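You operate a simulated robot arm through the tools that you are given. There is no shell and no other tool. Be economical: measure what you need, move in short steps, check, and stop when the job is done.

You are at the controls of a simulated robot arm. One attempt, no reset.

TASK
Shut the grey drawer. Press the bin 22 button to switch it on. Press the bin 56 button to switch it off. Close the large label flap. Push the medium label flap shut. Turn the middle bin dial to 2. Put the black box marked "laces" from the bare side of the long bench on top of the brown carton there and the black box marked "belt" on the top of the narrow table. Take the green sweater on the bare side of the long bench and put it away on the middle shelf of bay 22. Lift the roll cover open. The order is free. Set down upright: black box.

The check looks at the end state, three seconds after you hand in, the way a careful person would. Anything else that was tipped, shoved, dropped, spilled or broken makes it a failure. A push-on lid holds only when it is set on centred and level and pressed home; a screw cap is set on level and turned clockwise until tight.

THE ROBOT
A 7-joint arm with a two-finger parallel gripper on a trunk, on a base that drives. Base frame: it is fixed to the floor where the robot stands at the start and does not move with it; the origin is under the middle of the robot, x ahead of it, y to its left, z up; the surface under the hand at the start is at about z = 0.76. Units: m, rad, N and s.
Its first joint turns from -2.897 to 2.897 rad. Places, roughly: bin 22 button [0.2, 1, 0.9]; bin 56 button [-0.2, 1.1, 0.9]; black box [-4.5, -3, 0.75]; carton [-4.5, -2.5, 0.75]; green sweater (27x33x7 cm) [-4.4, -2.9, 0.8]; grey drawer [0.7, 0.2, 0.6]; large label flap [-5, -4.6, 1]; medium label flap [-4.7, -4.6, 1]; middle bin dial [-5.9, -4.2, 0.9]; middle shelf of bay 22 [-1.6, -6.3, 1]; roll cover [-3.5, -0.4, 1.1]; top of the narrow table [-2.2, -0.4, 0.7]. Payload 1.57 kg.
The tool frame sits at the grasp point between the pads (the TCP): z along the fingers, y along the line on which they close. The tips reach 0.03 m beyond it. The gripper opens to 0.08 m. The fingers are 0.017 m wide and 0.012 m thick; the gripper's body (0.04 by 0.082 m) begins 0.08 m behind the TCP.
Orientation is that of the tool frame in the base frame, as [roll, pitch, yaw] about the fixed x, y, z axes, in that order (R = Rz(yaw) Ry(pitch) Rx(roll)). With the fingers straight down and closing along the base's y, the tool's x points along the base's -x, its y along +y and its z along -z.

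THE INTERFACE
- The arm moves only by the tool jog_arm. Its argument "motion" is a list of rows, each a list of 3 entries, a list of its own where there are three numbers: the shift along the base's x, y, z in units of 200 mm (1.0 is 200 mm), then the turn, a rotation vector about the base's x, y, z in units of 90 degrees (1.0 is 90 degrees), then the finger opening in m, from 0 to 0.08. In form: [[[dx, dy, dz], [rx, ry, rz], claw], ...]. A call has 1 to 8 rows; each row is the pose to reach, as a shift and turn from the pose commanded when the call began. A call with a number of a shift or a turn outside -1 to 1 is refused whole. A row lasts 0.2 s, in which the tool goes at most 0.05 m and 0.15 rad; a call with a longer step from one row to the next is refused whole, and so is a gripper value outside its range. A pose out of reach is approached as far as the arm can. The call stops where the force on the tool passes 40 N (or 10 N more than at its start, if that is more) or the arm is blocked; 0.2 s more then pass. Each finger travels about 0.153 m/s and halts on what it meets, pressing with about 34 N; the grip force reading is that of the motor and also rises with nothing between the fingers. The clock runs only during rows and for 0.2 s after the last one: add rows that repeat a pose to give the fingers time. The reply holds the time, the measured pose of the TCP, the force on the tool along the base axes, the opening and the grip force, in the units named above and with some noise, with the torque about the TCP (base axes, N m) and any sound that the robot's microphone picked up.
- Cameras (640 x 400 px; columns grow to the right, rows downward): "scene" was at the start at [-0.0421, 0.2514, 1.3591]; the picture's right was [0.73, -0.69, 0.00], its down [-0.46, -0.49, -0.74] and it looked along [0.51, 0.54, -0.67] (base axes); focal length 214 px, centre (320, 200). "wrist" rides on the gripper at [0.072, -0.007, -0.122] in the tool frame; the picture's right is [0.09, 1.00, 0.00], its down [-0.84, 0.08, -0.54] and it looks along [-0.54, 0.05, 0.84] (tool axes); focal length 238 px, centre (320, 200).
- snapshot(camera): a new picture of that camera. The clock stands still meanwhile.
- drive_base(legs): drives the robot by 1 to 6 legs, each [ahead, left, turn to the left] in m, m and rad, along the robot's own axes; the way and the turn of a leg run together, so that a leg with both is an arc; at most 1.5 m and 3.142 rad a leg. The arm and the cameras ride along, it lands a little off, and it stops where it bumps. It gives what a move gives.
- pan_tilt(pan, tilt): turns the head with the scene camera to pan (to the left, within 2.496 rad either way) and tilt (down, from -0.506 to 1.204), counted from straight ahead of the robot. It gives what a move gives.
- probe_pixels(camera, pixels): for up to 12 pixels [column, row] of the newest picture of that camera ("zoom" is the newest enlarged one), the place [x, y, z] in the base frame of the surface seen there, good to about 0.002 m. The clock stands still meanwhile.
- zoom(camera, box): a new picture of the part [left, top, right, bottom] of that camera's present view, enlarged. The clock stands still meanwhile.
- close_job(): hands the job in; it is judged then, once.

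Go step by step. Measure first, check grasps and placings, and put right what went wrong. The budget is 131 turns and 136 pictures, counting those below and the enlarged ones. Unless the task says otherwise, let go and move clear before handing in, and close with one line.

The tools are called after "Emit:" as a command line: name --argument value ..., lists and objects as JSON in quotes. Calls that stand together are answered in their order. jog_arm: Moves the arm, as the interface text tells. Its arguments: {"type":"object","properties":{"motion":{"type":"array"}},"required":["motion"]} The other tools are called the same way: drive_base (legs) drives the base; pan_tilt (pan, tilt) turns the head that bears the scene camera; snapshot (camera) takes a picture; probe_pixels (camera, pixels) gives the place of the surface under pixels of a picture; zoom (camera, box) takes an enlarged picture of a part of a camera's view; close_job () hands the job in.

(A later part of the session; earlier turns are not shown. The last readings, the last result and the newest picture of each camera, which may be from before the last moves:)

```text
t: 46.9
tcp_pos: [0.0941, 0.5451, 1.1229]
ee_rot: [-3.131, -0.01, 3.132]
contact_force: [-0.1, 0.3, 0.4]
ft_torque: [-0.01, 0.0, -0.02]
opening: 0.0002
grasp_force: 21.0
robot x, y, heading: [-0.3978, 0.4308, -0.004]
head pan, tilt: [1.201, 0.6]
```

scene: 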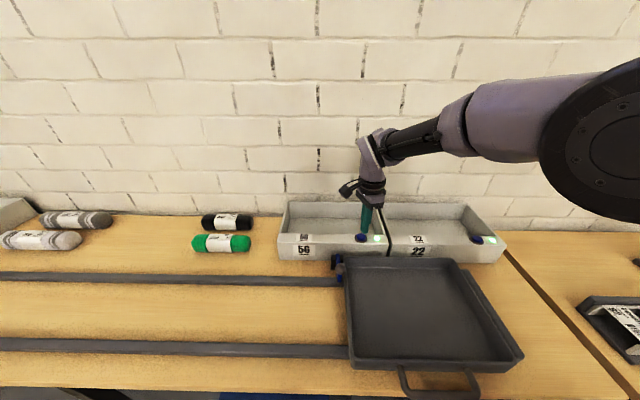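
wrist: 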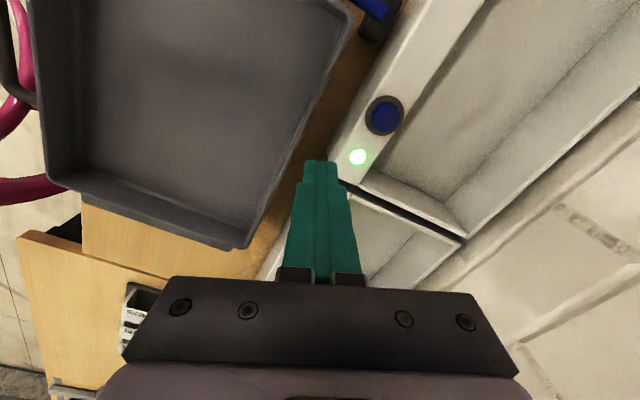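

Both lamps are right. I'll drive clear of the benches to about (-0.5,-0.3), turn toward the rest of the room, and survey.

Emit:
drive_base --legs '[[-0.1, -0.7, 0], [0, 0, -2.5]]'

Emit:
pan_tilt --pan -0.3 --tilt 0.3

Emit:
snapshot --camera "scene"

Emit:
pan_tilt --pan 0.8 --tilt 0.3

Emit:
snapshot --camera "scene"

```text
t: 55.7
tcp_pos: [-0.6985, -0.7514, 1.1223]
ee_rot: [-3.128, -0.009, 0.914]
contact_force: [1.1, 0.6, 0.2]
ft_torque: [0.01, 0.02, -0.01]
opening: 0.0003
grasp_force: 21.2
robot x, y, heading: [-0.4996, -0.2877, -2.218]
head pan, tilt: [1.201, 0.6]
stopped in leg 2: the robot was blocked; the commanded pose is now the measured one
```

```text
t: 57.3
tcp_pos: [-0.6984, -0.7521, 1.1217]
ee_rot: [-3.132, -0.008, 0.914]
contact_force: [0.4, 1.7, -0.7]
ft_torque: [0.01, 0.0, 0.02]
opening: 0.0
grasp_force: 21.4
robot x, y, heading: [-0.4929, -0.2893, -2.223]
head pan, tilt: [-0.3, 0.3]
```

```text
108 pictures are left
```

scene: 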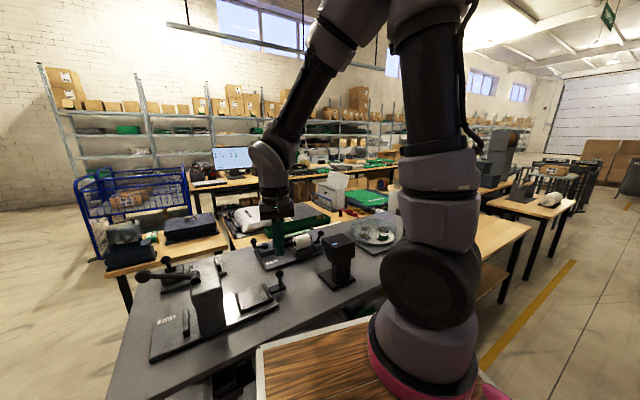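

```text
t: 58.6
tcp_pos: [-0.6995, -0.7523, 1.1227]
ee_rot: [-3.131, -0.009, 0.914]
contact_force: [-0.2, -0.4, 0.0]
ft_torque: [0.02, 0.02, -0.01]
opening: 0.0003
grasp_force: 21.2
robot x, y, heading: [-0.4959, -0.2904, -2.214]
head pan, tilt: [0.799, 0.3]
```

```text
107 pictures are left
```

scene: 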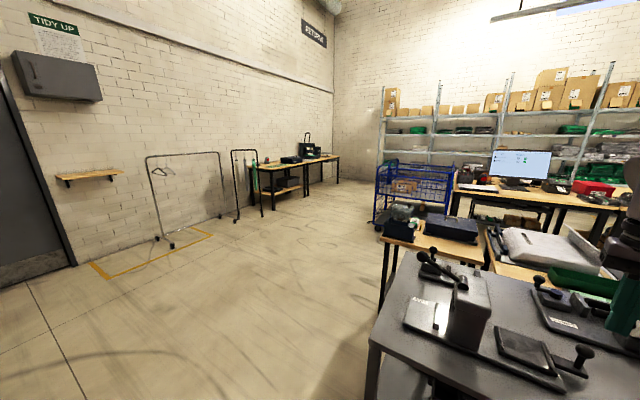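

A grey workbench stands right in front and blocked the turn. I'll probe its outline, lift the arm clear of the equipment, and back off.

Emit:
probe_pixels --camera "scene" --pixels '[[370, 340], [410, 260], [450, 395], [480, 310], [440, 270], [385, 240], [440, 230], [555, 370]]'

Emit:
jog_arm --motion '[[[0, 0, 0.2], [0, 0, 0], 0], [[0, 0, 0.4], [0, 0, 0], 0], [[0, 0, 0.5], [0, 0, 0], 0]]'

Emit:
pan_tilt --pan -0.2 --tilt 0.9

Emit:
snapshot --camera "scene"

Emit:
probe_pixels --camera "scene" --pixels '[[320, 200], [250, 200], [150, 200], [200, 300], [100, 300], [250, 330], [420, 330], [350, 300], [550, 150], [300, 380]]'

```text
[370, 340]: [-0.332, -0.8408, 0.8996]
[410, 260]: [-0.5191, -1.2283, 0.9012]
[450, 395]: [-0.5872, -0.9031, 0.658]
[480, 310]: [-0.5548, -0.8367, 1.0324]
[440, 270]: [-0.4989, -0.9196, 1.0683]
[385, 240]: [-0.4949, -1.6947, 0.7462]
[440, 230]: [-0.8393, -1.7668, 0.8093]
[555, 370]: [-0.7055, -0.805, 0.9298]
```

```text
t: 59.4
tcp_pos: [-0.7005, -0.7521, 1.2216]
ee_rot: [-3.131, -0.007, 0.916]
contact_force: [0.0, -0.3, 0.0]
ft_torque: [0.02, -0.03, 0.02]
opening: 0.0001
grasp_force: 21.1
robot x, y, heading: [-0.4969, -0.2886, -2.218]
head pan, tilt: [0.799, 0.3]
```

```text
t: 60.7
tcp_pos: [-0.7011, -0.7517, 1.2219]
ee_rot: [-3.131, -0.01, 0.914]
contact_force: [0.3, 0.1, 0.4]
ft_torque: [-0.01, -0.02, 0.01]
opening: 0.0
grasp_force: 21.4
robot x, y, heading: [-0.4968, -0.2888, -2.219]
head pan, tilt: [-0.201, 0.901]
```

```text
106 pictures are left
```

scene: 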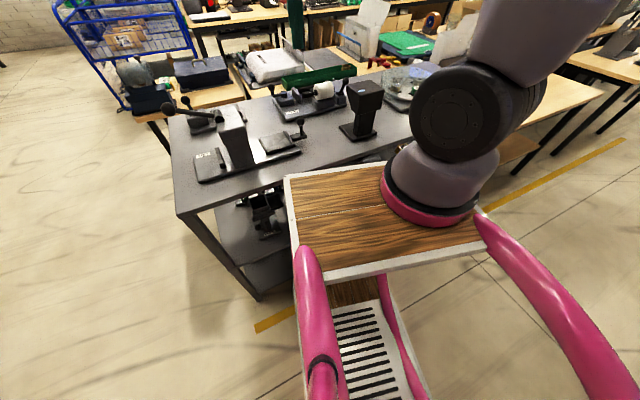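

```text
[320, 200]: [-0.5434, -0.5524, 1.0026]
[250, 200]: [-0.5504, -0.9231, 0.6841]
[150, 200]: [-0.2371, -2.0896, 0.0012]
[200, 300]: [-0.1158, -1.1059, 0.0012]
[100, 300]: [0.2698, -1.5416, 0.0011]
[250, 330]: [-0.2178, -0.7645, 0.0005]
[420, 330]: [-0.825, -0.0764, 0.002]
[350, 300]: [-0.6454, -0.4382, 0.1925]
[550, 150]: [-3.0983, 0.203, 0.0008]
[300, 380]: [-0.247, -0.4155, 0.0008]
```

The bench front is at y≈-0.75. I'll reverse 0.25 m, turn to face -x, and look down the aisle.

Emit:
drive_base --legs '[[-0.3, 0, 0], [0, 0, -0.9]]'

Emit:
pan_tilt --pan 0.35 --tilt 0.35

Emit:
snapshot --camera "scene"

Emit:
probe_pixels --camera "scene" --pixels '[[320, 200], [250, 250], [150, 200], [450, 200], [400, 250], [550, 200], [500, 300], [350, 170]]'

```text
t: 65.1
tcp_pos: [-0.8021, -0.1687, 1.2222]
ee_rot: [-3.131, -0.007, 0.008]
contact_force: [-0.6, 0.3, -0.1]
ft_torque: [0.01, -0.01, 0.02]
opening: 0.0004
grasp_force: 21.3
robot x, y, heading: [-0.3108, -0.0431, -3.126]
head pan, tilt: [-0.201, 0.901]
```

```text
t: 66.1
tcp_pos: [-0.8041, -0.1677, 1.2201]
ee_rot: [-3.131, -0.01, 0.006]
contact_force: [0.0, -0.1, 0.5]
ft_torque: [-0.04, 0.0, 0.0]
opening: 0.0002
grasp_force: 20.7
robot x, y, heading: [-0.3107, -0.0458, -3.123]
head pan, tilt: [0.351, 0.351]
```

```text
105 pictures are left
```

scene: 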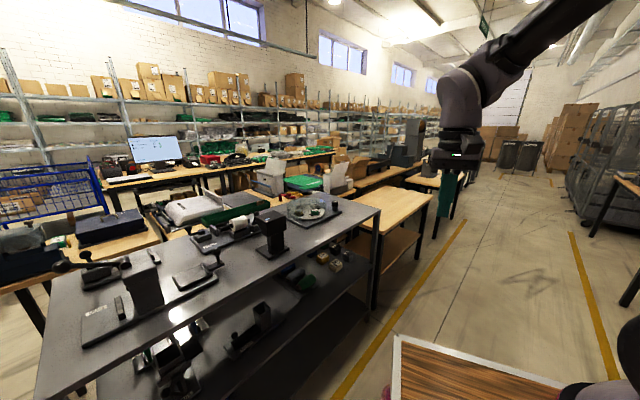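

```text
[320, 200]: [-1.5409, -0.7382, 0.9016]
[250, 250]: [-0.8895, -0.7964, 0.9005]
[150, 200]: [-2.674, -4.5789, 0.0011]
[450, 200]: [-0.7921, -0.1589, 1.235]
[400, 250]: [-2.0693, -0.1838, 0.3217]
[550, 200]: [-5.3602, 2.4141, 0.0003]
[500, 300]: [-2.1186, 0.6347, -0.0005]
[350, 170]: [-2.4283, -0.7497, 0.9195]
```

The aisle runs alongside the row: the grey bench, then a lower wooden table near (400,210), then more. I'll enlarge the middle.

Emit:
zoom --camera "scene" --box '[240, 100, 480, 250]'

Emit:
probe_pixels --camera "zoom" --pixels '[[430, 270], [500, 250], [330, 280], [440, 90], [480, 190], [400, 180], [350, 310], [420, 240], [440, 160], [280, 130]]'

```text
2.67 times, centred on (360, 175) of scene
```

zoom: 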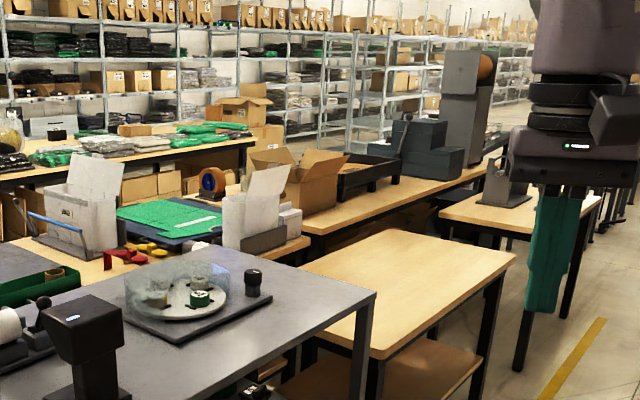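

```text
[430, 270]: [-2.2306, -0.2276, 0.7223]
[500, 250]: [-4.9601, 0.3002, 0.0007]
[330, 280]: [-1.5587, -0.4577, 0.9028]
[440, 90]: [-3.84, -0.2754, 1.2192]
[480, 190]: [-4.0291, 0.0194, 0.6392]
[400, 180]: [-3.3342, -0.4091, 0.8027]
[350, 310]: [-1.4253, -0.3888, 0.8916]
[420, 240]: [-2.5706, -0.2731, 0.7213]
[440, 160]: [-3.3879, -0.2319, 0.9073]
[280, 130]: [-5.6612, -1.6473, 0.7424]
```

The empty table top at zoom (420,260), z=0.72, is the narrow table. I'll drive down the aisle to about (-3.0,0.65) and look at the roll cover.

Emit:
drive_base --legs '[[1.4, -0.5, 0], [1.2, -0.2, 0]]'

Emit:
pan_tilt --pan 1.0 --tilt 0.45

Emit:
snapshot --camera "scene"

Emit:
probe_pixels --camera "scene" --pixels '[[320, 200], [250, 250], [150, 200], [450, 200], [400, 250], [550, 200], [500, 300], [350, 170]]'

```text
t: 79.2
tcp_pos: [-3.4081, 0.5304, 1.2218]
ee_rot: [-3.133, -0.008, -0.019]
contact_force: [0.1, 0.3, 0.4]
ft_torque: [0.0, 0.01, -0.01]
opening: 0.0001
grasp_force: 21.8
robot x, y, heading: [-2.9124, 0.6433, 3.13]
head pan, tilt: [0.351, 0.351]
```

```text
t: 80.2
tcp_pos: [-3.407, 0.53, 1.2221]
ee_rot: [-3.131, -0.008, -0.02]
contact_force: [0.6, 0.2, 0.6]
ft_torque: [0.03, 0.04, -0.02]
opening: 0.0
grasp_force: 21.5
robot x, y, heading: [-2.909, 0.6408, 3.126]
head pan, tilt: [1.0, 0.45]
```

```text
103 pictures are left
```

scene: 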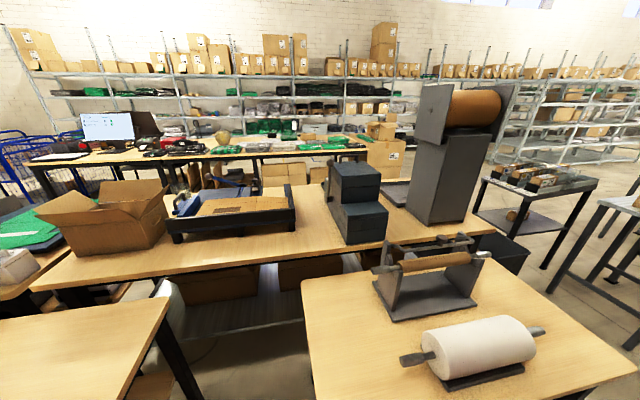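

```text
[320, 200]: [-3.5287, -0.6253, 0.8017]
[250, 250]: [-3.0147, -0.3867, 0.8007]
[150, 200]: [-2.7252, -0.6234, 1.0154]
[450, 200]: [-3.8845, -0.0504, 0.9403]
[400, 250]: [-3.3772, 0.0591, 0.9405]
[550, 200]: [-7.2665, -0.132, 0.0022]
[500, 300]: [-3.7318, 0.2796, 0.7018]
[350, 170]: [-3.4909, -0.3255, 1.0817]
```

The object at (355,200), around (-3.49,-0.33,1.08), is where the roll cover should be. I'll enlarge it.

Emit:
zoom --camera "scene" --box '[290, 130, 450, 260]'

Emit:
zoom --camera "scene" --box '[370, 70, 560, 270]'

Emit:
snapshot --camera "wrist"

```text
3.08 times, centred on (370, 195) of scene
```

zoom: 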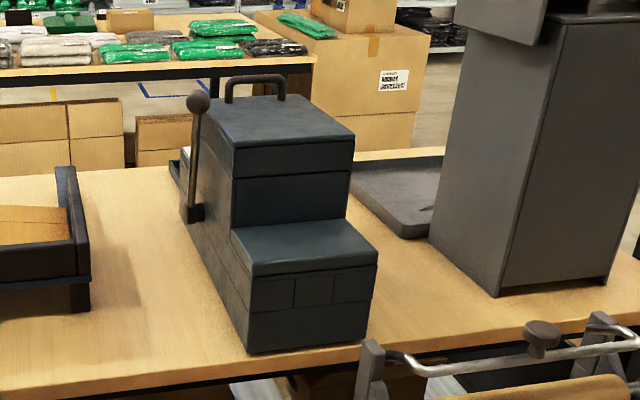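

```text
2.00 times, centred on (465, 170) of scene
```

zoom: 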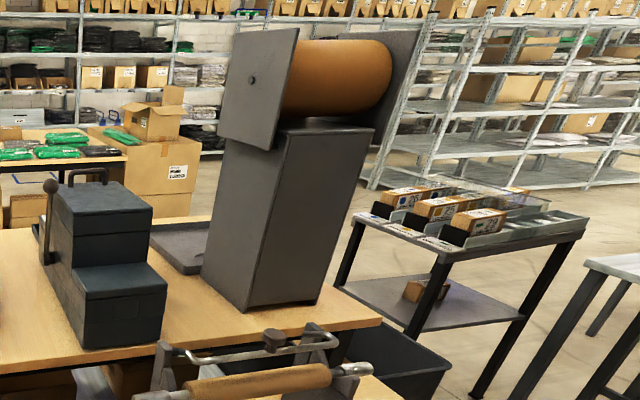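

```text
100 pictures are left
```

wrist: 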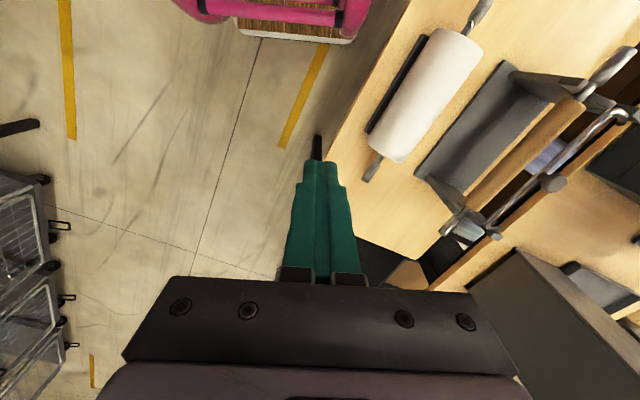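

The dark stepped machine has a lid with a handle at its far end, zoom1 (255,85), and a seam. I'll take a tighter view and probe lid, seam, and handle.

Emit:
zoom --camera "scene" --box '[325, 145, 395, 195]'

Emit:
probe_pixels --camera "scene" --pixels '[[345, 161], [348, 157], [358, 156], [361, 161], [338, 163], [342, 177], [377, 175], [362, 162], [349, 186], [381, 215], [339, 163], [338, 197]]'

```text
8.00 times, centred on (360, 170) of scene
```

zoom: 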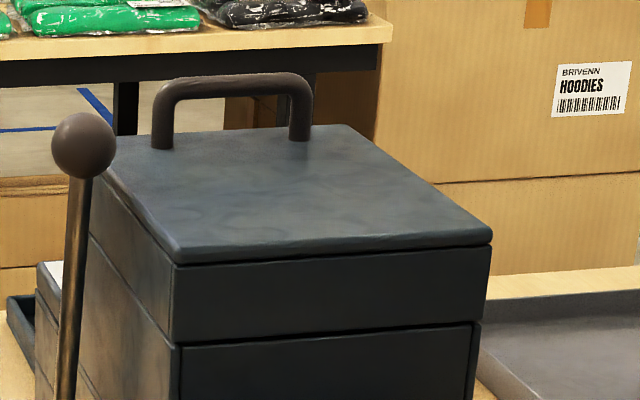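

```text
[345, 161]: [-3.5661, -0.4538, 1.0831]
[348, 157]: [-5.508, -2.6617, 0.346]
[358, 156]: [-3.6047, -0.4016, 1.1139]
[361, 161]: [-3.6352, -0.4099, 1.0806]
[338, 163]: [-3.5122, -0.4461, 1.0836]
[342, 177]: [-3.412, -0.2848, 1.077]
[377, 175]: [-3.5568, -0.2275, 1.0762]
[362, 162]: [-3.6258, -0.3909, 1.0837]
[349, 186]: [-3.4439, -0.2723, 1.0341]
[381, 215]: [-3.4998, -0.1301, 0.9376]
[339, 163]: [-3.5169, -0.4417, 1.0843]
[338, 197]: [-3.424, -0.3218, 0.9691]
```

The lid handle is at about (-3.60,-0.43,1.10), lid front edge near (-3.48,-0.26). I'll probe around to find where the robot can stand on either side.

Emit:
probe_pixels --camera "scene" --pixels '[[200, 157], [300, 152], [360, 150], [180, 175], [310, 172], [305, 290], [302, 280], [168, 297], [320, 265], [260, 165], [635, 345], [320, 395]]'

Emit:
pan_tilt --pan 1.9 --tilt 0.6

Emit:
snapshot --camera "scene"

```text
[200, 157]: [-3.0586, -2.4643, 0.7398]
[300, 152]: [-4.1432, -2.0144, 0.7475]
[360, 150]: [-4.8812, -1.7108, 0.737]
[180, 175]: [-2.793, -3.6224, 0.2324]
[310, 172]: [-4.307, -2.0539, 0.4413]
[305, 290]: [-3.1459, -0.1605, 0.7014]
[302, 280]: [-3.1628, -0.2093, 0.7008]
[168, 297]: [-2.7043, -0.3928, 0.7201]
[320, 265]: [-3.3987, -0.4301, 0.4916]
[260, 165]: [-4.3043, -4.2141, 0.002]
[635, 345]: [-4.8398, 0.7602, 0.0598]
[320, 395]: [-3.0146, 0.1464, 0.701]
```

```text
t: 81.4
tcp_pos: [-3.4069, 0.5312, 1.2216]
ee_rot: [-3.132, -0.009, -0.02]
contact_force: [-0.5, 0.3, -0.2]
ft_torque: [-0.01, 0.02, 0.01]
opening: 0.0
grasp_force: 21.1
robot x, y, heading: [-2.9112, 0.6455, 3.131]
head pan, tilt: [1.901, 0.6]
```

```text
98 pictures are left
```

scene: 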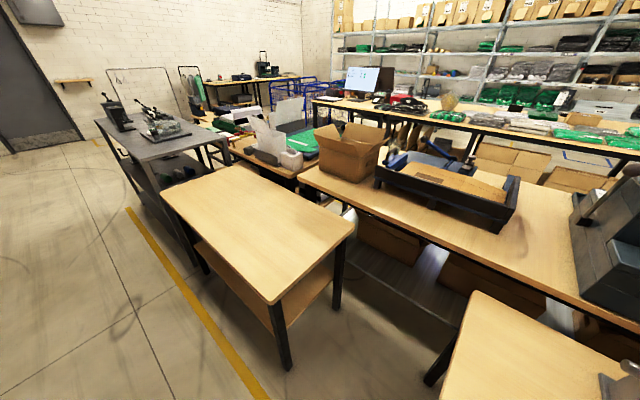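

The machine's handle faces an aisle behind it (bench beyond starts at y≈-2). I'll look ahead for a way round at the far end of this row.

Emit:
pan_tilt --pan 0.5 --tilt 0.4

Emit:
snapshot --camera "scene"

Emit:
probe_pixels --camera "scene" --pixels '[[100, 300], [180, 150], [230, 170], [270, 250], [300, 200], [350, 200], [400, 220], [450, 180], [250, 130], [330, 160], [500, 250], [380, 170]]'

```text
t: 83.0
tcp_pos: [-3.407, 0.5308, 1.2198]
ee_rot: [-3.131, -0.007, -0.019]
contact_force: [-0.8, 0.7, 0.0]
ft_torque: [0.0, 0.0, 0.05]
opening: 0.0
grasp_force: 21.5
robot x, y, heading: [-2.9124, 0.6405, 3.129]
head pan, tilt: [0.499, 0.4]
```

```text
97 pictures are left
```

scene: 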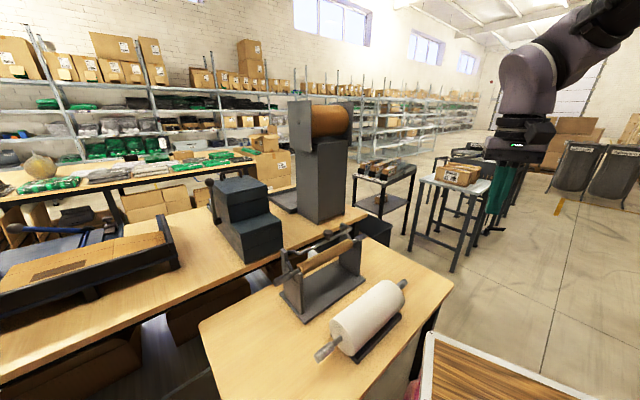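

```text
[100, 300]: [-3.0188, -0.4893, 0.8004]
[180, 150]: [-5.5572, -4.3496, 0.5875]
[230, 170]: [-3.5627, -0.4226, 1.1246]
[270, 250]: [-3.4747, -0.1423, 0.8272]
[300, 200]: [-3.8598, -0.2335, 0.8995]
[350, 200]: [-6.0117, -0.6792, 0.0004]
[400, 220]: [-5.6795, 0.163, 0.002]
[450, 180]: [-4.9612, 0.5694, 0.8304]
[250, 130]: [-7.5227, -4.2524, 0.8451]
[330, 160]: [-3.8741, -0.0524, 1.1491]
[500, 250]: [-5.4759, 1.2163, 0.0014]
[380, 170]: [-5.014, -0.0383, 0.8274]
```

In row-aligned axes (u=(-0.924,0.383), v=(-0.383,-0.924)) the aisle behind the machine spans v≈2.1–3.44, and trolleys block the near end until u≈5. I'll align to u and drive past the trolleys to u≈5.6.

Emit:
drive_base --legs '[[0, 0, -0.38], [1.3, 0, 0], [1.3, 0, 0]]'

Emit:
pan_tilt --pan 1.5 --tilt 0.5

Emit:
snapshot --camera "scene"

Emit:
probe_pixels --camera "scene" --pixels '[[50, 200], [120, 200], [200, 200], [280, 200], [360, 200], [440, 200], [520, 200], [600, 200], [100, 300], [250, 300], [400, 300], [550, 300]]'

```text
t: 96.9
tcp_pos: [-5.835, 1.7149, 1.2222]
ee_rot: [-3.132, -0.009, -0.388]
contact_force: [0.8, 0.4, 0.0]
ft_torque: [0.03, 0.0, 0.0]
opening: 0.0
grasp_force: 21.6
robot x, y, heading: [-5.3344, 1.6372, 2.765]
head pan, tilt: [0.499, 0.4]
```

```text
t: 98.2
tcp_pos: [-5.8358, 1.7128, 1.2218]
ee_rot: [-3.13, -0.009, -0.388]
contact_force: [0.1, 1.6, 0.1]
ft_torque: [0.0, -0.01, -0.01]
opening: 0.0
grasp_force: 21.5
robot x, y, heading: [-5.3305, 1.6396, 2.765]
head pan, tilt: [1.499, 0.499]
```

```text
96 pictures are left
```

scene: 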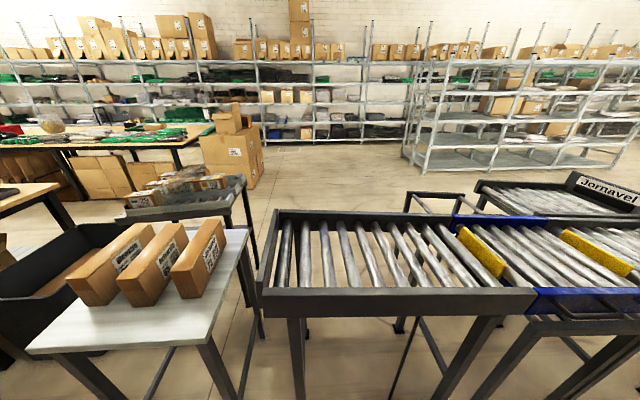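

```text
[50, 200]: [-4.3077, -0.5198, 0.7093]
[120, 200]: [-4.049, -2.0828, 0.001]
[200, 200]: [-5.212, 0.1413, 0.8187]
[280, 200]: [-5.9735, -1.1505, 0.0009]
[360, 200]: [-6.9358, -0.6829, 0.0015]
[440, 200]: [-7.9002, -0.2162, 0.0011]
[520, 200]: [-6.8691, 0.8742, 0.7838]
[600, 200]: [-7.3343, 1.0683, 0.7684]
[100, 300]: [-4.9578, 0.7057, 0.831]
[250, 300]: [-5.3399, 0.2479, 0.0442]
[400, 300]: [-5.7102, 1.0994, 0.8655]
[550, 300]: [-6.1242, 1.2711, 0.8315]
```

A roller conveyor and trolleys block this end, so the aisle must be entered from the other end near the grey bench's left end. I'll reverse back along u to u≈-0.9 and look there.

Emit:
drive_base --legs '[[-1.5, -0.02, 0], [-1.5, -0.02, 0], [-1.5, -0.02, 0], [-1.45, -0.02, 0], [-0.5, 0, 0]]'

Emit:
pan_tilt --pan 1.3 --tilt 0.4

Emit:
snapshot --camera "scene"

Emit:
probe_pixels --camera "scene" --pixels '[[50, 200], [120, 200], [200, 200], [280, 200], [360, 200], [440, 200], [520, 200], [600, 200], [100, 300], [250, 300], [400, 300], [550, 300]]'

```text
refused: leg 1 is longer than a leg can be; nothing moved
```

```text
t: 98.9
tcp_pos: [-5.8349, 1.7134, 1.2222]
ee_rot: [-3.132, -0.009, -0.387]
contact_force: [1.2, -0.3, -0.3]
ft_torque: [0.0, -0.03, 0.01]
opening: 0.0
grasp_force: 21.6
robot x, y, heading: [-5.3307, 1.6419, 2.762]
head pan, tilt: [1.3, 0.4]
```

```text
95 pictures are left
```

scene: 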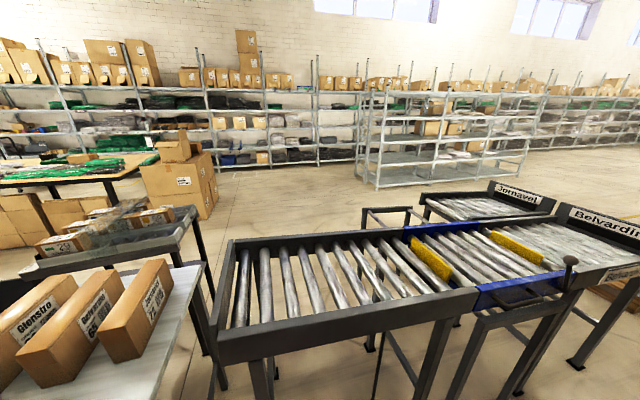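

```text
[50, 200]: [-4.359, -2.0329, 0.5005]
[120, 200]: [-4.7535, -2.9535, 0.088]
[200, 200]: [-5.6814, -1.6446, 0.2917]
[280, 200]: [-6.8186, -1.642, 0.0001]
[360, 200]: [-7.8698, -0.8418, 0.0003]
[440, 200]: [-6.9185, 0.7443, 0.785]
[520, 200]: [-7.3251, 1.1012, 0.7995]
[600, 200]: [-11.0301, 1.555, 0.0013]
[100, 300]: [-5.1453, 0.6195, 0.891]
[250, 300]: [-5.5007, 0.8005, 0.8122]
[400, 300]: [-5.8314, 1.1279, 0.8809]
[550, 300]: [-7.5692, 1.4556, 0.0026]
```

The conveyor seems to end within a couple of metres further on (sign at (600,230)). I'll check that end before choosing a way.

Emit:
pan_tilt --pan 0.6 --tilt 0.4

Emit:
snapshot --camera "scene"

Emit:
probe_pixels --camera "scene" --pixels '[[200, 120], [280, 130], [330, 180], [380, 200], [400, 150], [330, 250], [300, 290], [460, 200], [350, 120], [250, 230], [410, 240], [400, 320]]'

```text
t: 100.0
tcp_pos: [-5.8354, 1.7134, 1.2226]
ee_rot: [-3.13, -0.009, -0.388]
contact_force: [0.5, 0.6, 0.1]
ft_torque: [0.0, 0.05, -0.01]
opening: 0.0
grasp_force: 21.1
robot x, y, heading: [-5.3337, 1.6407, 2.761]
head pan, tilt: [0.6, 0.4]
```

```text
94 pictures are left
```

scene: 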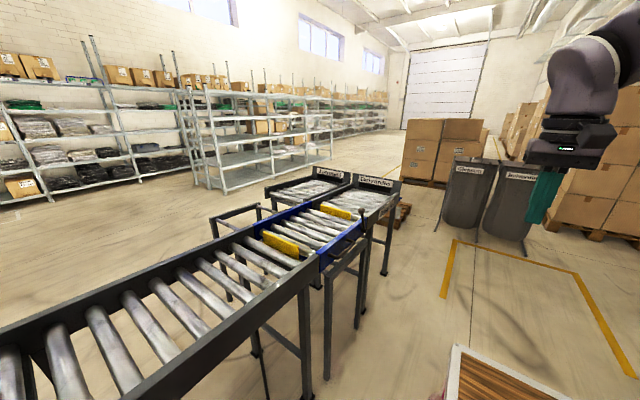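

```text
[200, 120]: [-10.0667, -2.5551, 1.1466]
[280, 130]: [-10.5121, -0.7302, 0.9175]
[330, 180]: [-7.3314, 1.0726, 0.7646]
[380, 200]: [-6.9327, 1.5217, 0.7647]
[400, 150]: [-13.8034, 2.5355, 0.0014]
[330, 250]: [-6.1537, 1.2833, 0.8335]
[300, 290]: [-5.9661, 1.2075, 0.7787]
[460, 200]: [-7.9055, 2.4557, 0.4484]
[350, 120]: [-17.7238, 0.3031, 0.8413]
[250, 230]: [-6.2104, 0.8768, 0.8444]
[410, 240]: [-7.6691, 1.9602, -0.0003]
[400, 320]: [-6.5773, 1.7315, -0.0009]
```

I'll probe the gap between the conveyor's end and the pallet/carts.

Emit:
zoom --camera "scene" --box '[260, 130, 500, 280]'

Emit:
probe_pixels --camera "zoom" --pixels '[[370, 190], [400, 200], [395, 240], [360, 150], [300, 340], [230, 100], [380, 130], [470, 240], [340, 270], [385, 260], [200, 130], [470, 165]]'

```text
2.67 times, centred on (380, 205) of scene
```

zoom: 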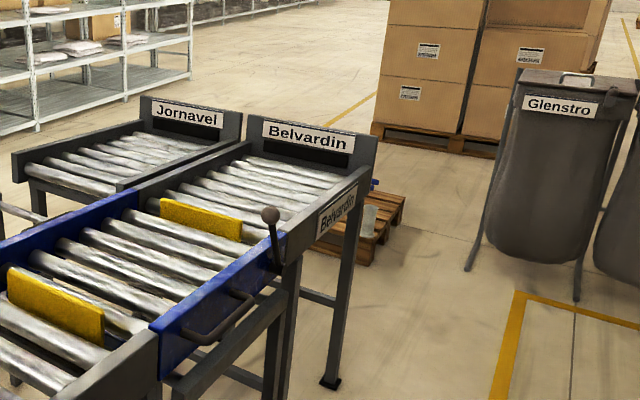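

```text
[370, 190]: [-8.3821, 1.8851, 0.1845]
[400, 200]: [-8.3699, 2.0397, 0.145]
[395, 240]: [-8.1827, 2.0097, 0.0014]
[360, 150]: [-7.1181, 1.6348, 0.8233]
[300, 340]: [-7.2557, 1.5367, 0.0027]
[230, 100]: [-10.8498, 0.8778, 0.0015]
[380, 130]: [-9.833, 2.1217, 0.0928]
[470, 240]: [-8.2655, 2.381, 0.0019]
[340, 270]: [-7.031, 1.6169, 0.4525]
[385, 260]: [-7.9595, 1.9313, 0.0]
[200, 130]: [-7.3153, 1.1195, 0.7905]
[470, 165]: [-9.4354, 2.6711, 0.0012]
```

There is a ~0.9 m gap between the conveyor end (u≈7.25) and the small pallet (u≈8.2). I'll drive to u≈7.2, turn left to face v, shift to u≈7.7, and pass through slowly.

Emit:
drive_base --legs '[[0.8, 0, 0], [0.8, 0, 0], [0, 0, 1.558], [0, -0.52, 0]]'

Emit:
pan_tilt --pan 0.0 --tilt 0.6

Emit:
snapshot --camera "scene"

Emit:
probe_pixels --camera "scene" --pixels '[[100, 200], [200, 200], [280, 200], [320, 150], [360, 250], [440, 250], [480, 300], [420, 300], [200, 300], [260, 260]]'

```text
t: 114.6
tcp_pos: [-7.3833, 1.9352, 1.2217]
ee_rot: [-3.13, -0.01, 1.177]
contact_force: [1.2, -0.2, 1.1]
ft_torque: [-0.02, -0.02, 0.01]
opening: 0.0
grasp_force: 21.1
robot x, y, heading: [-7.3025, 2.4365, -1.952]
head pan, tilt: [0.6, 0.4]
```

```text
t: 115.6
tcp_pos: [-7.3821, 1.9363, 1.2215]
ee_rot: [-3.13, -0.009, 1.178]
contact_force: [0.0, -1.3, 0.0]
ft_torque: [-0.02, 0.03, 0.01]
opening: 0.0
grasp_force: 21.8
robot x, y, heading: [-7.3039, 2.4373, -1.957]
head pan, tilt: [0.0, 0.6]
```

```text
92 pictures are left
```

scene: 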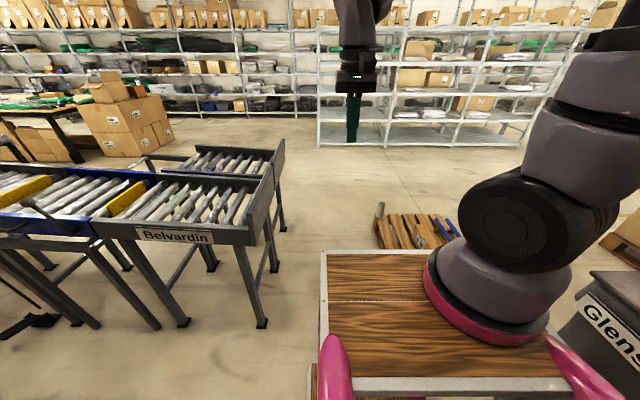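

```text
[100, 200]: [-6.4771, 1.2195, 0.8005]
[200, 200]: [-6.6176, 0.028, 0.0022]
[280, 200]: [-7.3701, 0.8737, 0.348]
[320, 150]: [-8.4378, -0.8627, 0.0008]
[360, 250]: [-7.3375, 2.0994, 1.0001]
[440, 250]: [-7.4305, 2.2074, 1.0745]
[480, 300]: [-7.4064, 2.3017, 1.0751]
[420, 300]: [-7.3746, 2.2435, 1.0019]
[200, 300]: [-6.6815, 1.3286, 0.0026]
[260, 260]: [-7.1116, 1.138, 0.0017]
```

The passage is clear on the left of the pallet; I'll probe the pallet's left edge (378,235) and chute end (285,160) exactly.

Emit:
probe_pixels --camera "scene" --pixels '[[376, 240], [380, 215], [385, 205], [372, 225], [283, 145], [280, 225], [322, 330], [322, 252]]'

```text
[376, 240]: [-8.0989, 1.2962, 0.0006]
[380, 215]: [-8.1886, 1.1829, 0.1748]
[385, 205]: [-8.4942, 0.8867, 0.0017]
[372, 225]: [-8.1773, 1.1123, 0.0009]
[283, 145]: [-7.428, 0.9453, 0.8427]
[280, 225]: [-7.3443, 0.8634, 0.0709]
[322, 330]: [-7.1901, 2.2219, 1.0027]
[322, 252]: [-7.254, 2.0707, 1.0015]
```

Gap runs u 7.23–8.02; the robot needs about ±0.2 around 7.62. I'll pass through, then turn left to face -u.

Emit:
drive_base --legs '[[0, 0.06, 0], [1.1, 0, -0.007], [1.1, 0, 0], [0, 0, 1.571]]'

Emit:
pan_tilt --pan 0.0 --tilt 0.4

Emit:
snapshot --camera "scene"

Emit:
probe_pixels --camera "scene" --pixels '[[100, 200], [200, 200], [280, 200], [320, 150], [320, 200], [360, 200], [440, 200], [200, 170], [240, 170], [280, 160], [380, 170], [320, 250]]'

```text
t: 130.8
tcp_pos: [-7.5475, 0.2942, 1.2212]
ee_rot: [-3.13, -0.009, 2.734]
contact_force: [0.5, -0.3, -0.8]
ft_torque: [-0.01, -0.02, 0.0]
opening: 0.0001
grasp_force: 21.2
robot x, y, heading: [-8.0508, 0.3794, -0.405]
head pan, tilt: [0.0, 0.6]
```

```text
t: 131.5
tcp_pos: [-7.5498, 0.293, 1.2211]
ee_rot: [-3.131, -0.009, 2.733]
contact_force: [-0.2, -0.5, -0.7]
ft_torque: [0.01, 0.01, 0.02]
opening: 0.0
grasp_force: 21.1
robot x, y, heading: [-8.0521, 0.3777, -0.399]
head pan, tilt: [0.0, 0.4]
```

```text
91 pictures are left
```

scene: 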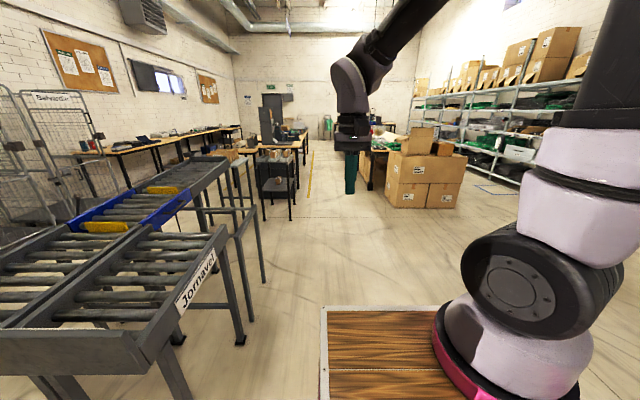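

```text
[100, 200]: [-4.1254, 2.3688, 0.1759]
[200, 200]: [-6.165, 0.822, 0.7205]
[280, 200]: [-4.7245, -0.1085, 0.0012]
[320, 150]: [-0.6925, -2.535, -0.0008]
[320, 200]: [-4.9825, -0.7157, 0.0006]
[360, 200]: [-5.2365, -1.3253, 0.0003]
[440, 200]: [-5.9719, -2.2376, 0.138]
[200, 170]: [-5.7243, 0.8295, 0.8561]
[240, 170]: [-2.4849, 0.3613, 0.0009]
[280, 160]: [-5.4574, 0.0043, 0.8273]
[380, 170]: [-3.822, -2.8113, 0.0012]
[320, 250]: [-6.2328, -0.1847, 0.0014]
```

The aisle behind the machine is open between the trolley (275,180) and the cartons (425,180). I'll drive down it to about u=3.3.

Emit:
drive_base --legs '[[1.4, 0, 0], [1.4, 0, 0], [1.4, 0, 0]]'

Emit:
pan_tilt --pan 1.3 --tilt 0.6

Emit:
snapshot --camera "scene"

```text
t: 151.8
tcp_pos: [-3.6834, -1.4313, 1.2211]
ee_rot: [-3.13, -0.009, 2.694]
contact_force: [0.2, 0.2, 0.2]
ft_torque: [0.01, -0.03, -0.01]
opening: 0.0
grasp_force: 21.0
robot x, y, heading: [-4.1775, -1.3269, -0.438]
head pan, tilt: [0.0, 0.4]
```

```text
t: 153.2
tcp_pos: [-3.6821, -1.4328, 1.2225]
ee_rot: [-3.132, -0.008, 2.693]
contact_force: [0.0, -0.8, 0.2]
ft_torque: [0.0, -0.04, 0.01]
opening: 0.0
grasp_force: 20.9
robot x, y, heading: [-4.1781, -1.3302, -0.439]
head pan, tilt: [1.3, 0.6]
```

```text
90 pictures are left
```

scene: 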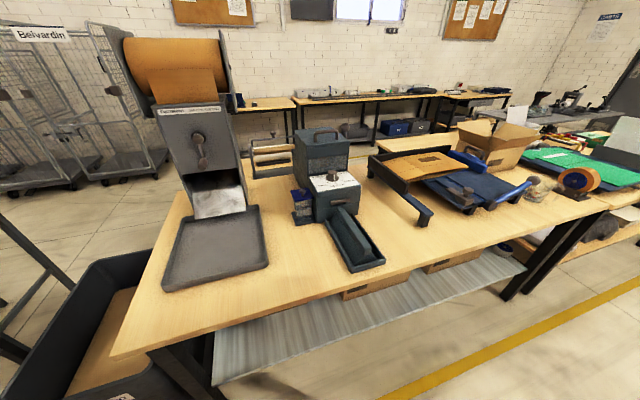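

Now I see the machine's operator side at (330,190), with the handle facing us. I'll enlarge it and probe.

Emit:
zoom --camera "scene" --box '[270, 110, 400, 200]'

Emit:
probe_pixels --camera "zoom" --pixels '[[225, 95], [345, 90], [225, 150], [345, 145], [285, 92], [150, 130], [390, 140], [190, 200], [380, 200], [200, 290], [370, 240], [280, 170]]'

Emit:
probe_pixels --camera "scene" --pixels '[[130, 350], [400, 275], [240, 318], [560, 210]]'

```text
4.44 times, centred on (335, 155) of scene
```

zoom: 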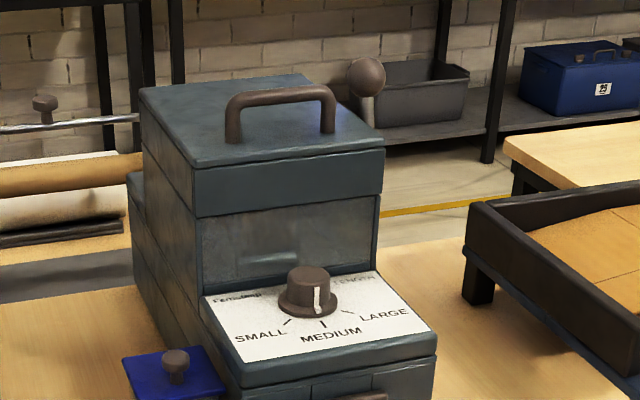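

```text
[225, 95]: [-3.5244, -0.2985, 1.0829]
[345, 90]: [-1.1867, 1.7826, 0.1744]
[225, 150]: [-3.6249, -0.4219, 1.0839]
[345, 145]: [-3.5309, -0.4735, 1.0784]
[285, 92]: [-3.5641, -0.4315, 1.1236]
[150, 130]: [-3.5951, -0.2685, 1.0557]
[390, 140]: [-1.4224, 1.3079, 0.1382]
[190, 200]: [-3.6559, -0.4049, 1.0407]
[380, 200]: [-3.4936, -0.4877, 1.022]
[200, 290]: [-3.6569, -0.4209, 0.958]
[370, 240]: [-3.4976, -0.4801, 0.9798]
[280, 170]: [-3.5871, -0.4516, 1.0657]
```

```text
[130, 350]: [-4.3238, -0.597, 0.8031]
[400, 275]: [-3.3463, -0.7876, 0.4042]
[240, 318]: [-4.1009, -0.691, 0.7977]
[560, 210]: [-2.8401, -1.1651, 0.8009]
```

The lid's hinge is on the far edge and its handle bar is centred at about (-3.572,-0.435,1.118). I'll straighten, shift 0.15 m ahead and 0.35 m left toward the table, and bring the tool near.

Emit:
drive_base --legs '[[0, 0, 0.045], [0.15, 0.34, 0]]'

Emit:
snapshot --camera "scene"

Emit:
zoom --camera "scene" --box '[220, 60, 420, 190]'

```text
t: 156.0
tcp_pos: [-3.4069, -1.1419, 1.2215]
ee_rot: [-3.129, -0.009, 2.749]
contact_force: [0.5, -0.5, 0.0]
ft_torque: [-0.01, 0.0, 0.0]
opening: 0.0004
grasp_force: 21.1
robot x, y, heading: [-3.9107, -1.0643, -0.382]
head pan, tilt: [1.3, 0.6]
```

```text
88 pictures are left
```

scene: 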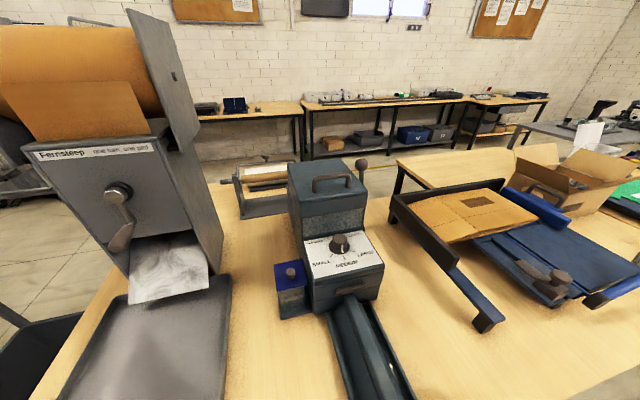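

```text
3.08 times, centred on (320, 125) of scene
```

zoom: 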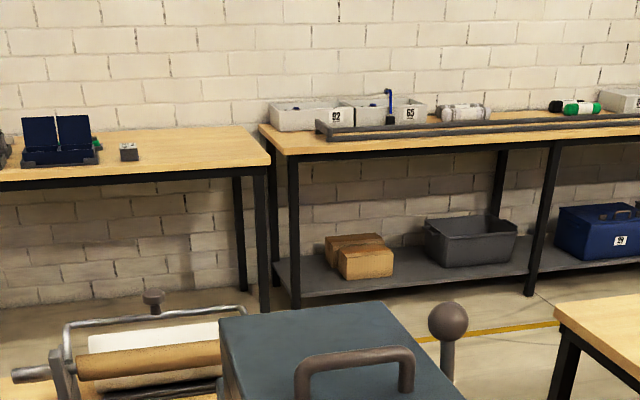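

Emit:
zoom --camera "scene" --box '[280, 145, 376, 205]'

Emit:
probe_pixels --camera "zoom" --pixels '[[230, 225], [230, 270], [330, 205], [460, 205], [280, 212], [430, 200], [545, 130], [60, 150], [370, 105], [530, 250], [200, 330], [545, 300]]'

```text
6.67 times, centred on (328, 175) of scene
```

zoom: 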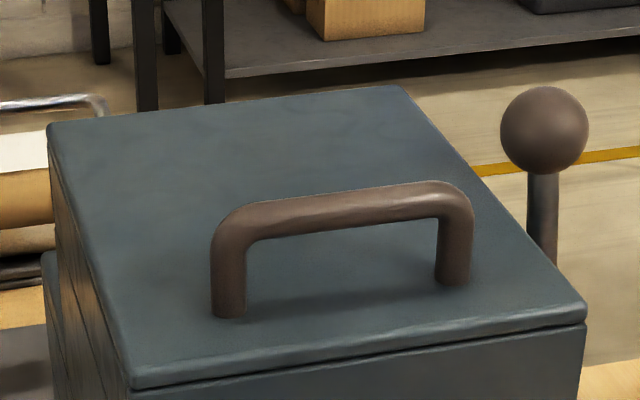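

```text
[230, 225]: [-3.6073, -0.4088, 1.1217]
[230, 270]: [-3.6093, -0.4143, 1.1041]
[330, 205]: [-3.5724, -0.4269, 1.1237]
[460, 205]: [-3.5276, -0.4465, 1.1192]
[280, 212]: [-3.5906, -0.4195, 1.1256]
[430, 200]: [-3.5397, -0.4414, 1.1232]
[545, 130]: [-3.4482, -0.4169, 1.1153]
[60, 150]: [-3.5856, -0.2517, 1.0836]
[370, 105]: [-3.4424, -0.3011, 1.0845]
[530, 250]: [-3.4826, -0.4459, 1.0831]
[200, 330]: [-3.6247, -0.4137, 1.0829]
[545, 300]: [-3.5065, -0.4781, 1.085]
```

Handle bar centre is (-3.568,-0.4285,1.118), hinge line at v≈1.57 (arm ≈0.19 m). I'll carry the tool over the handle with fingers open, tilting 0.5 rad so the tips lead.

Emit:
jog_arm --motion '[[[-0.05, 0.223, 0.0], [0, 0, 0], 0.06], [[-0.1, 0.446, 0], [0, 0, 0], 0.06], [[-0.15, 0.669, 0], [0, 0, 0], 0.06], [[-0.2, 0.892, 0], [0, 0, 0], 0.06]]'

Emit:
jog_arm --motion '[[[-0.05, 0.223, 0.0], [0, 0, 0], 0.06], [[-0.1, 0.446, 0], [0, 0, 0], 0.06], [[-0.15, 0.669, 0], [0, 0, 0], 0.06], [[-0.2, 0.892, 0], [0, 0, 0], 0.06]]'

Emit:
jog_arm --motion '[[[-0.05, 0.223, 0.0], [0.074, -0.031, 0], 0.06], [[-0.1, 0.446, 0], [0.148, -0.061, 0], 0.06], [[-0.15, 0.669, 0], [0.222, -0.092, 0], 0.06], [[-0.2, 0.892, 0], [0.294, -0.122, 0], 0.06]]'

Emit:
jog_arm --motion '[[[-0.05, 0.223, 0.0], [0, 0, 0], 0.06], [[-0.1, 0.446, 0], [0, 0, 0], 0.06], [[-0.15, 0.669, 0], [0, 0, 0], 0.06], [[-0.2, 0.85, 0], [0, 0, 0], 0.06]]'

Emit:
zoom --camera "scene" --box '[230, 100, 426, 222]'

```text
t: 157.0
tcp_pos: [-3.4443, -0.9636, 1.2207]
ee_rot: [-3.132, -0.01, 2.749]
contact_force: [0.0, -0.2, -0.4]
ft_torque: [0.04, 0.0, -0.03]
opening: 0.0599
grasp_force: 0.0
robot x, y, heading: [-3.9058, -1.066, -0.382]
head pan, tilt: [1.3, 0.6]
```

```text
t: 158.0
tcp_pos: [-3.4868, -0.7839, 1.221]
ee_rot: [-3.132, -0.009, 2.747]
contact_force: [0.1, -0.2, 0.4]
ft_torque: [0.04, 0.03, 0.0]
opening: 0.0598
grasp_force: 0.1
robot x, y, heading: [-3.9079, -1.0672, -0.389]
head pan, tilt: [1.3, 0.6]
```

```text
t: 159.0
tcp_pos: [-3.5269, -0.6074, 1.2241]
ee_rot: [2.65, -0.01, 2.753]
contact_force: [-0.1, -0.6, 0.7]
ft_torque: [0.02, 0.01, 0.05]
opening: 0.0599
grasp_force: 0.1
robot x, y, heading: [-3.908, -1.0661, -0.383]
head pan, tilt: [1.3, 0.6]
```

```text
t: 160.0
tcp_pos: [-3.5651, -0.4377, 1.2241]
ee_rot: [2.65, -0.006, 2.754]
contact_force: [0.2, -0.1, 0.5]
ft_torque: [0.02, 0.05, 0.03]
opening: 0.06
grasp_force: 0.1
robot x, y, heading: [-3.9079, -1.0634, -0.379]
head pan, tilt: [1.3, 0.6]
```

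```text
3.27 times, centred on (328, 161) of scene
```

zoom: 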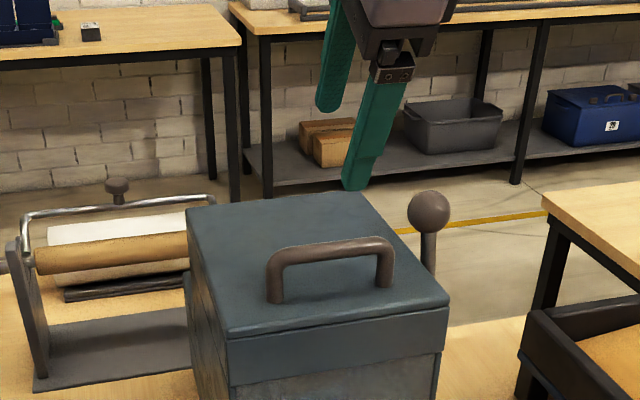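

Aligned above the handle. I'll back off slightly and slide down along the tilted finger axis so the fingers straddle the bar.

Emit:
jog_arm --motion '[[[-0.11, -0.2, 0], [0, 0, 0], 0.075], [[-0.08, -0.13, -0.13], [0, 0, 0], 0.075], [[-0.05, -0.05, -0.27], [0, 0, 0], 0.075], [[-0.03, 0.01, -0.4], [0, 0, 0], 0.075], [[-0.015, 0.045, -0.5], [0, 0, 0], 0.075], [[-0.015, 0.045, -0.5], [0, 0, 0], 0.075]]'

Emit:
zoom --camera "scene" --box '[270, 130, 390, 205]'

Emit:
snapshot --camera "wrist"

```text
t: 161.3
tcp_pos: [-3.5694, -0.427, 1.1307]
ee_rot: [2.644, -0.01, 2.75]
contact_force: [-4.5, -17.0, 17.2]
ft_torque: [-1.32, 0.27, -0.03]
opening: 0.0801
grasp_force: 3.0
robot x, y, heading: [-3.9038, -1.0666, -0.385]
head pan, tilt: [1.3, 0.6]
stopped in row 6: the force on the tool passed its limit at 46 N (the readings are from after the stop); the commanded pose is now the measured one
```

```text
5.33 times, centred on (330, 168) of scene
```

zoom: 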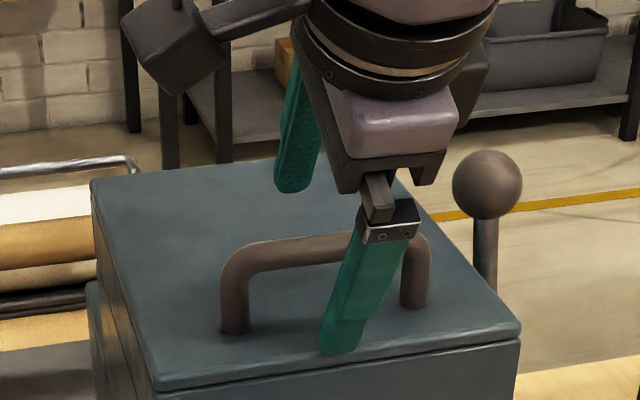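

```text
83 pictures are left
```

wrist: 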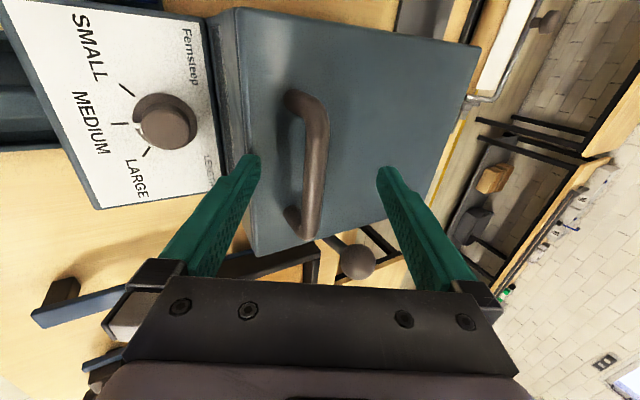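

The near fingertip touched the lid edge (46 N) with the bar between the fingers. I'll raise 8 mm and close on the bar.

Emit:
jog_arm --motion '[[[0, 0, 0.04], [0, 0, 0], 0.075], [[0, 0, 0.04], [0, 0, 0], 0.05], [[0, 0, 0.04], [0, 0, 0], 0.03], [[0, 0, 0.04], [0, 0, 0], 0.01], [[0, 0, 0.04], [0, 0, 0], 0.0], [[0, 0, 0.04], [0, 0, 0], 0.0]]'

Emit:
zoom --camera "scene" --box '[270, 130, 390, 205]'

```text
t: 162.7
tcp_pos: [-3.5703, -0.426, 1.1363]
ee_rot: [2.646, -0.01, 2.752]
contact_force: [-2.0, -0.7, -0.5]
ft_torque: [0.05, 0.17, -0.1]
opening: 0.0136
grasp_force: 30.7
robot x, y, heading: [-3.9076, -1.0664, -0.384]
head pan, tilt: [1.3, 0.6]
```

```text
5.33 times, centred on (330, 168) of scene
```

zoom: 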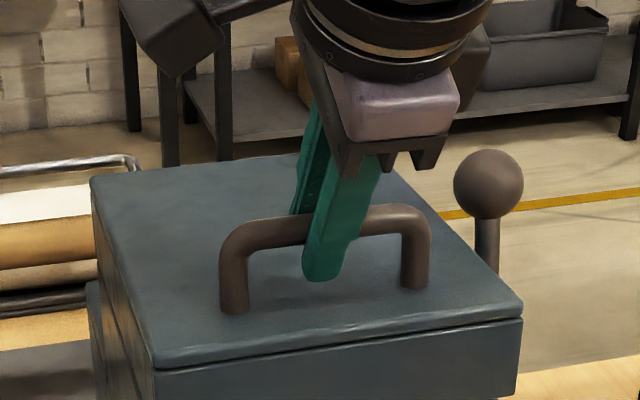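

The bar is held (0.0136 m opening). Since the lid swings up and away, I'll move on an arc around the far hinge letting the bar turn in the grip—first to about 30°.

Emit:
jog_arm --motion '[[[0.018, 0.043, 0.1215], [0, 0, 0], 0], [[0.042, 0.102, 0.235], [0, 0, 0], 0], [[0.072, 0.173, 0.34], [0, 0, 0], 0], [[0.106, 0.256, 0.435], [0, 0, 0], 0]]'

Emit:
zoom --camera "scene" --box '[250, 80, 410, 205]'

```text
t: 163.7
tcp_pos: [-3.5465, -0.3759, 1.2203]
ee_rot: [2.651, -0.007, 2.751]
contact_force: [6.0, 14.6, -23.4]
ft_torque: [0.13, 0.21, -0.46]
opening: 0.0142
grasp_force: 30.6
robot x, y, heading: [-3.9034, -1.0645, -0.389]
head pan, tilt: [1.3, 0.6]
```

```text
3.20 times, centred on (330, 142) of scene
```

zoom: 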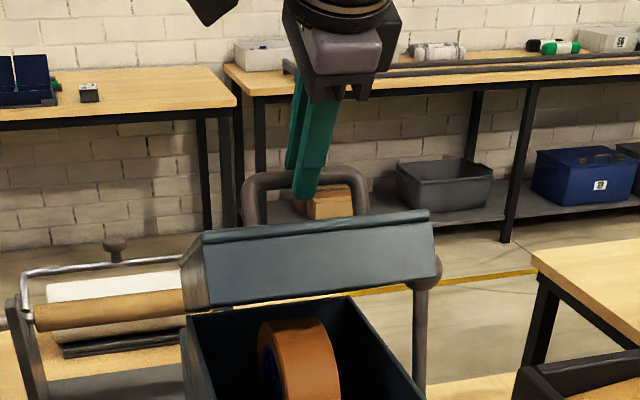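

The lid is rising with the tape roll showing beneath; the pull shows the hinge is a little lower (z≈1.04). I'll continue on the corrected arc with a slight tool rotation.

Emit:
jog_arm --motion '[[[0.056, 0.134, 0.022], [0, 0, 0], 0], [[0.106, 0.257, 0.088], [-0.03, 0.012, 0], 0], [[0.161, 0.388, 0.133], [-0.06, 0.025, 0], 0], [[0.21, 0.506, 0.157], [-0.1, 0.041, 0], 0], [[0.267, 0.645, 0.165], [-0.14, 0.058, 0], 0], [[0.317, 0.765, 0.155], [-0.18, 0.074, 0], 0]]'

Emit:
zoom --camera "scene" --box '[250, 80, 410, 205]'

```text
t: 164.7
tcp_pos: [-3.5674, -0.3796, 1.2264]
ee_rot: [2.737, -0.032, 2.764]
contact_force: [1.6, -6.5, 8.9]
ft_torque: [-0.02, -0.16, -0.11]
opening: 0.0002
grasp_force: 21.3
out of reach, approached as far as the arm can: row 1, 2, 3, 4
robot x, y, heading: [-3.9044, -1.0658, -0.388]
head pan, tilt: [1.3, 0.6]
stopped in row 4: the force on the tool passed its limit at 105 N (the readings are from after the stop); the commanded pose is now the measured one
```

```text
3.20 times, centred on (330, 142) of scene
```

zoom: 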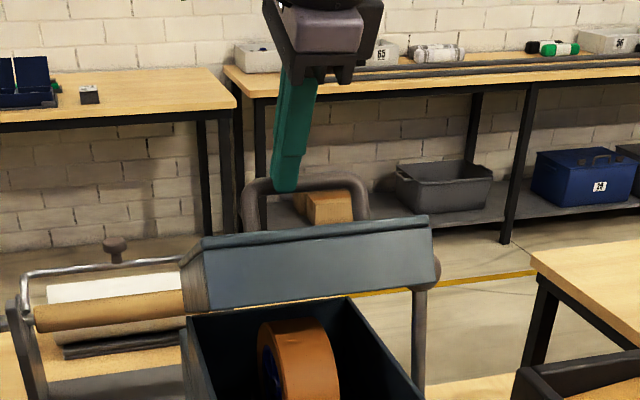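

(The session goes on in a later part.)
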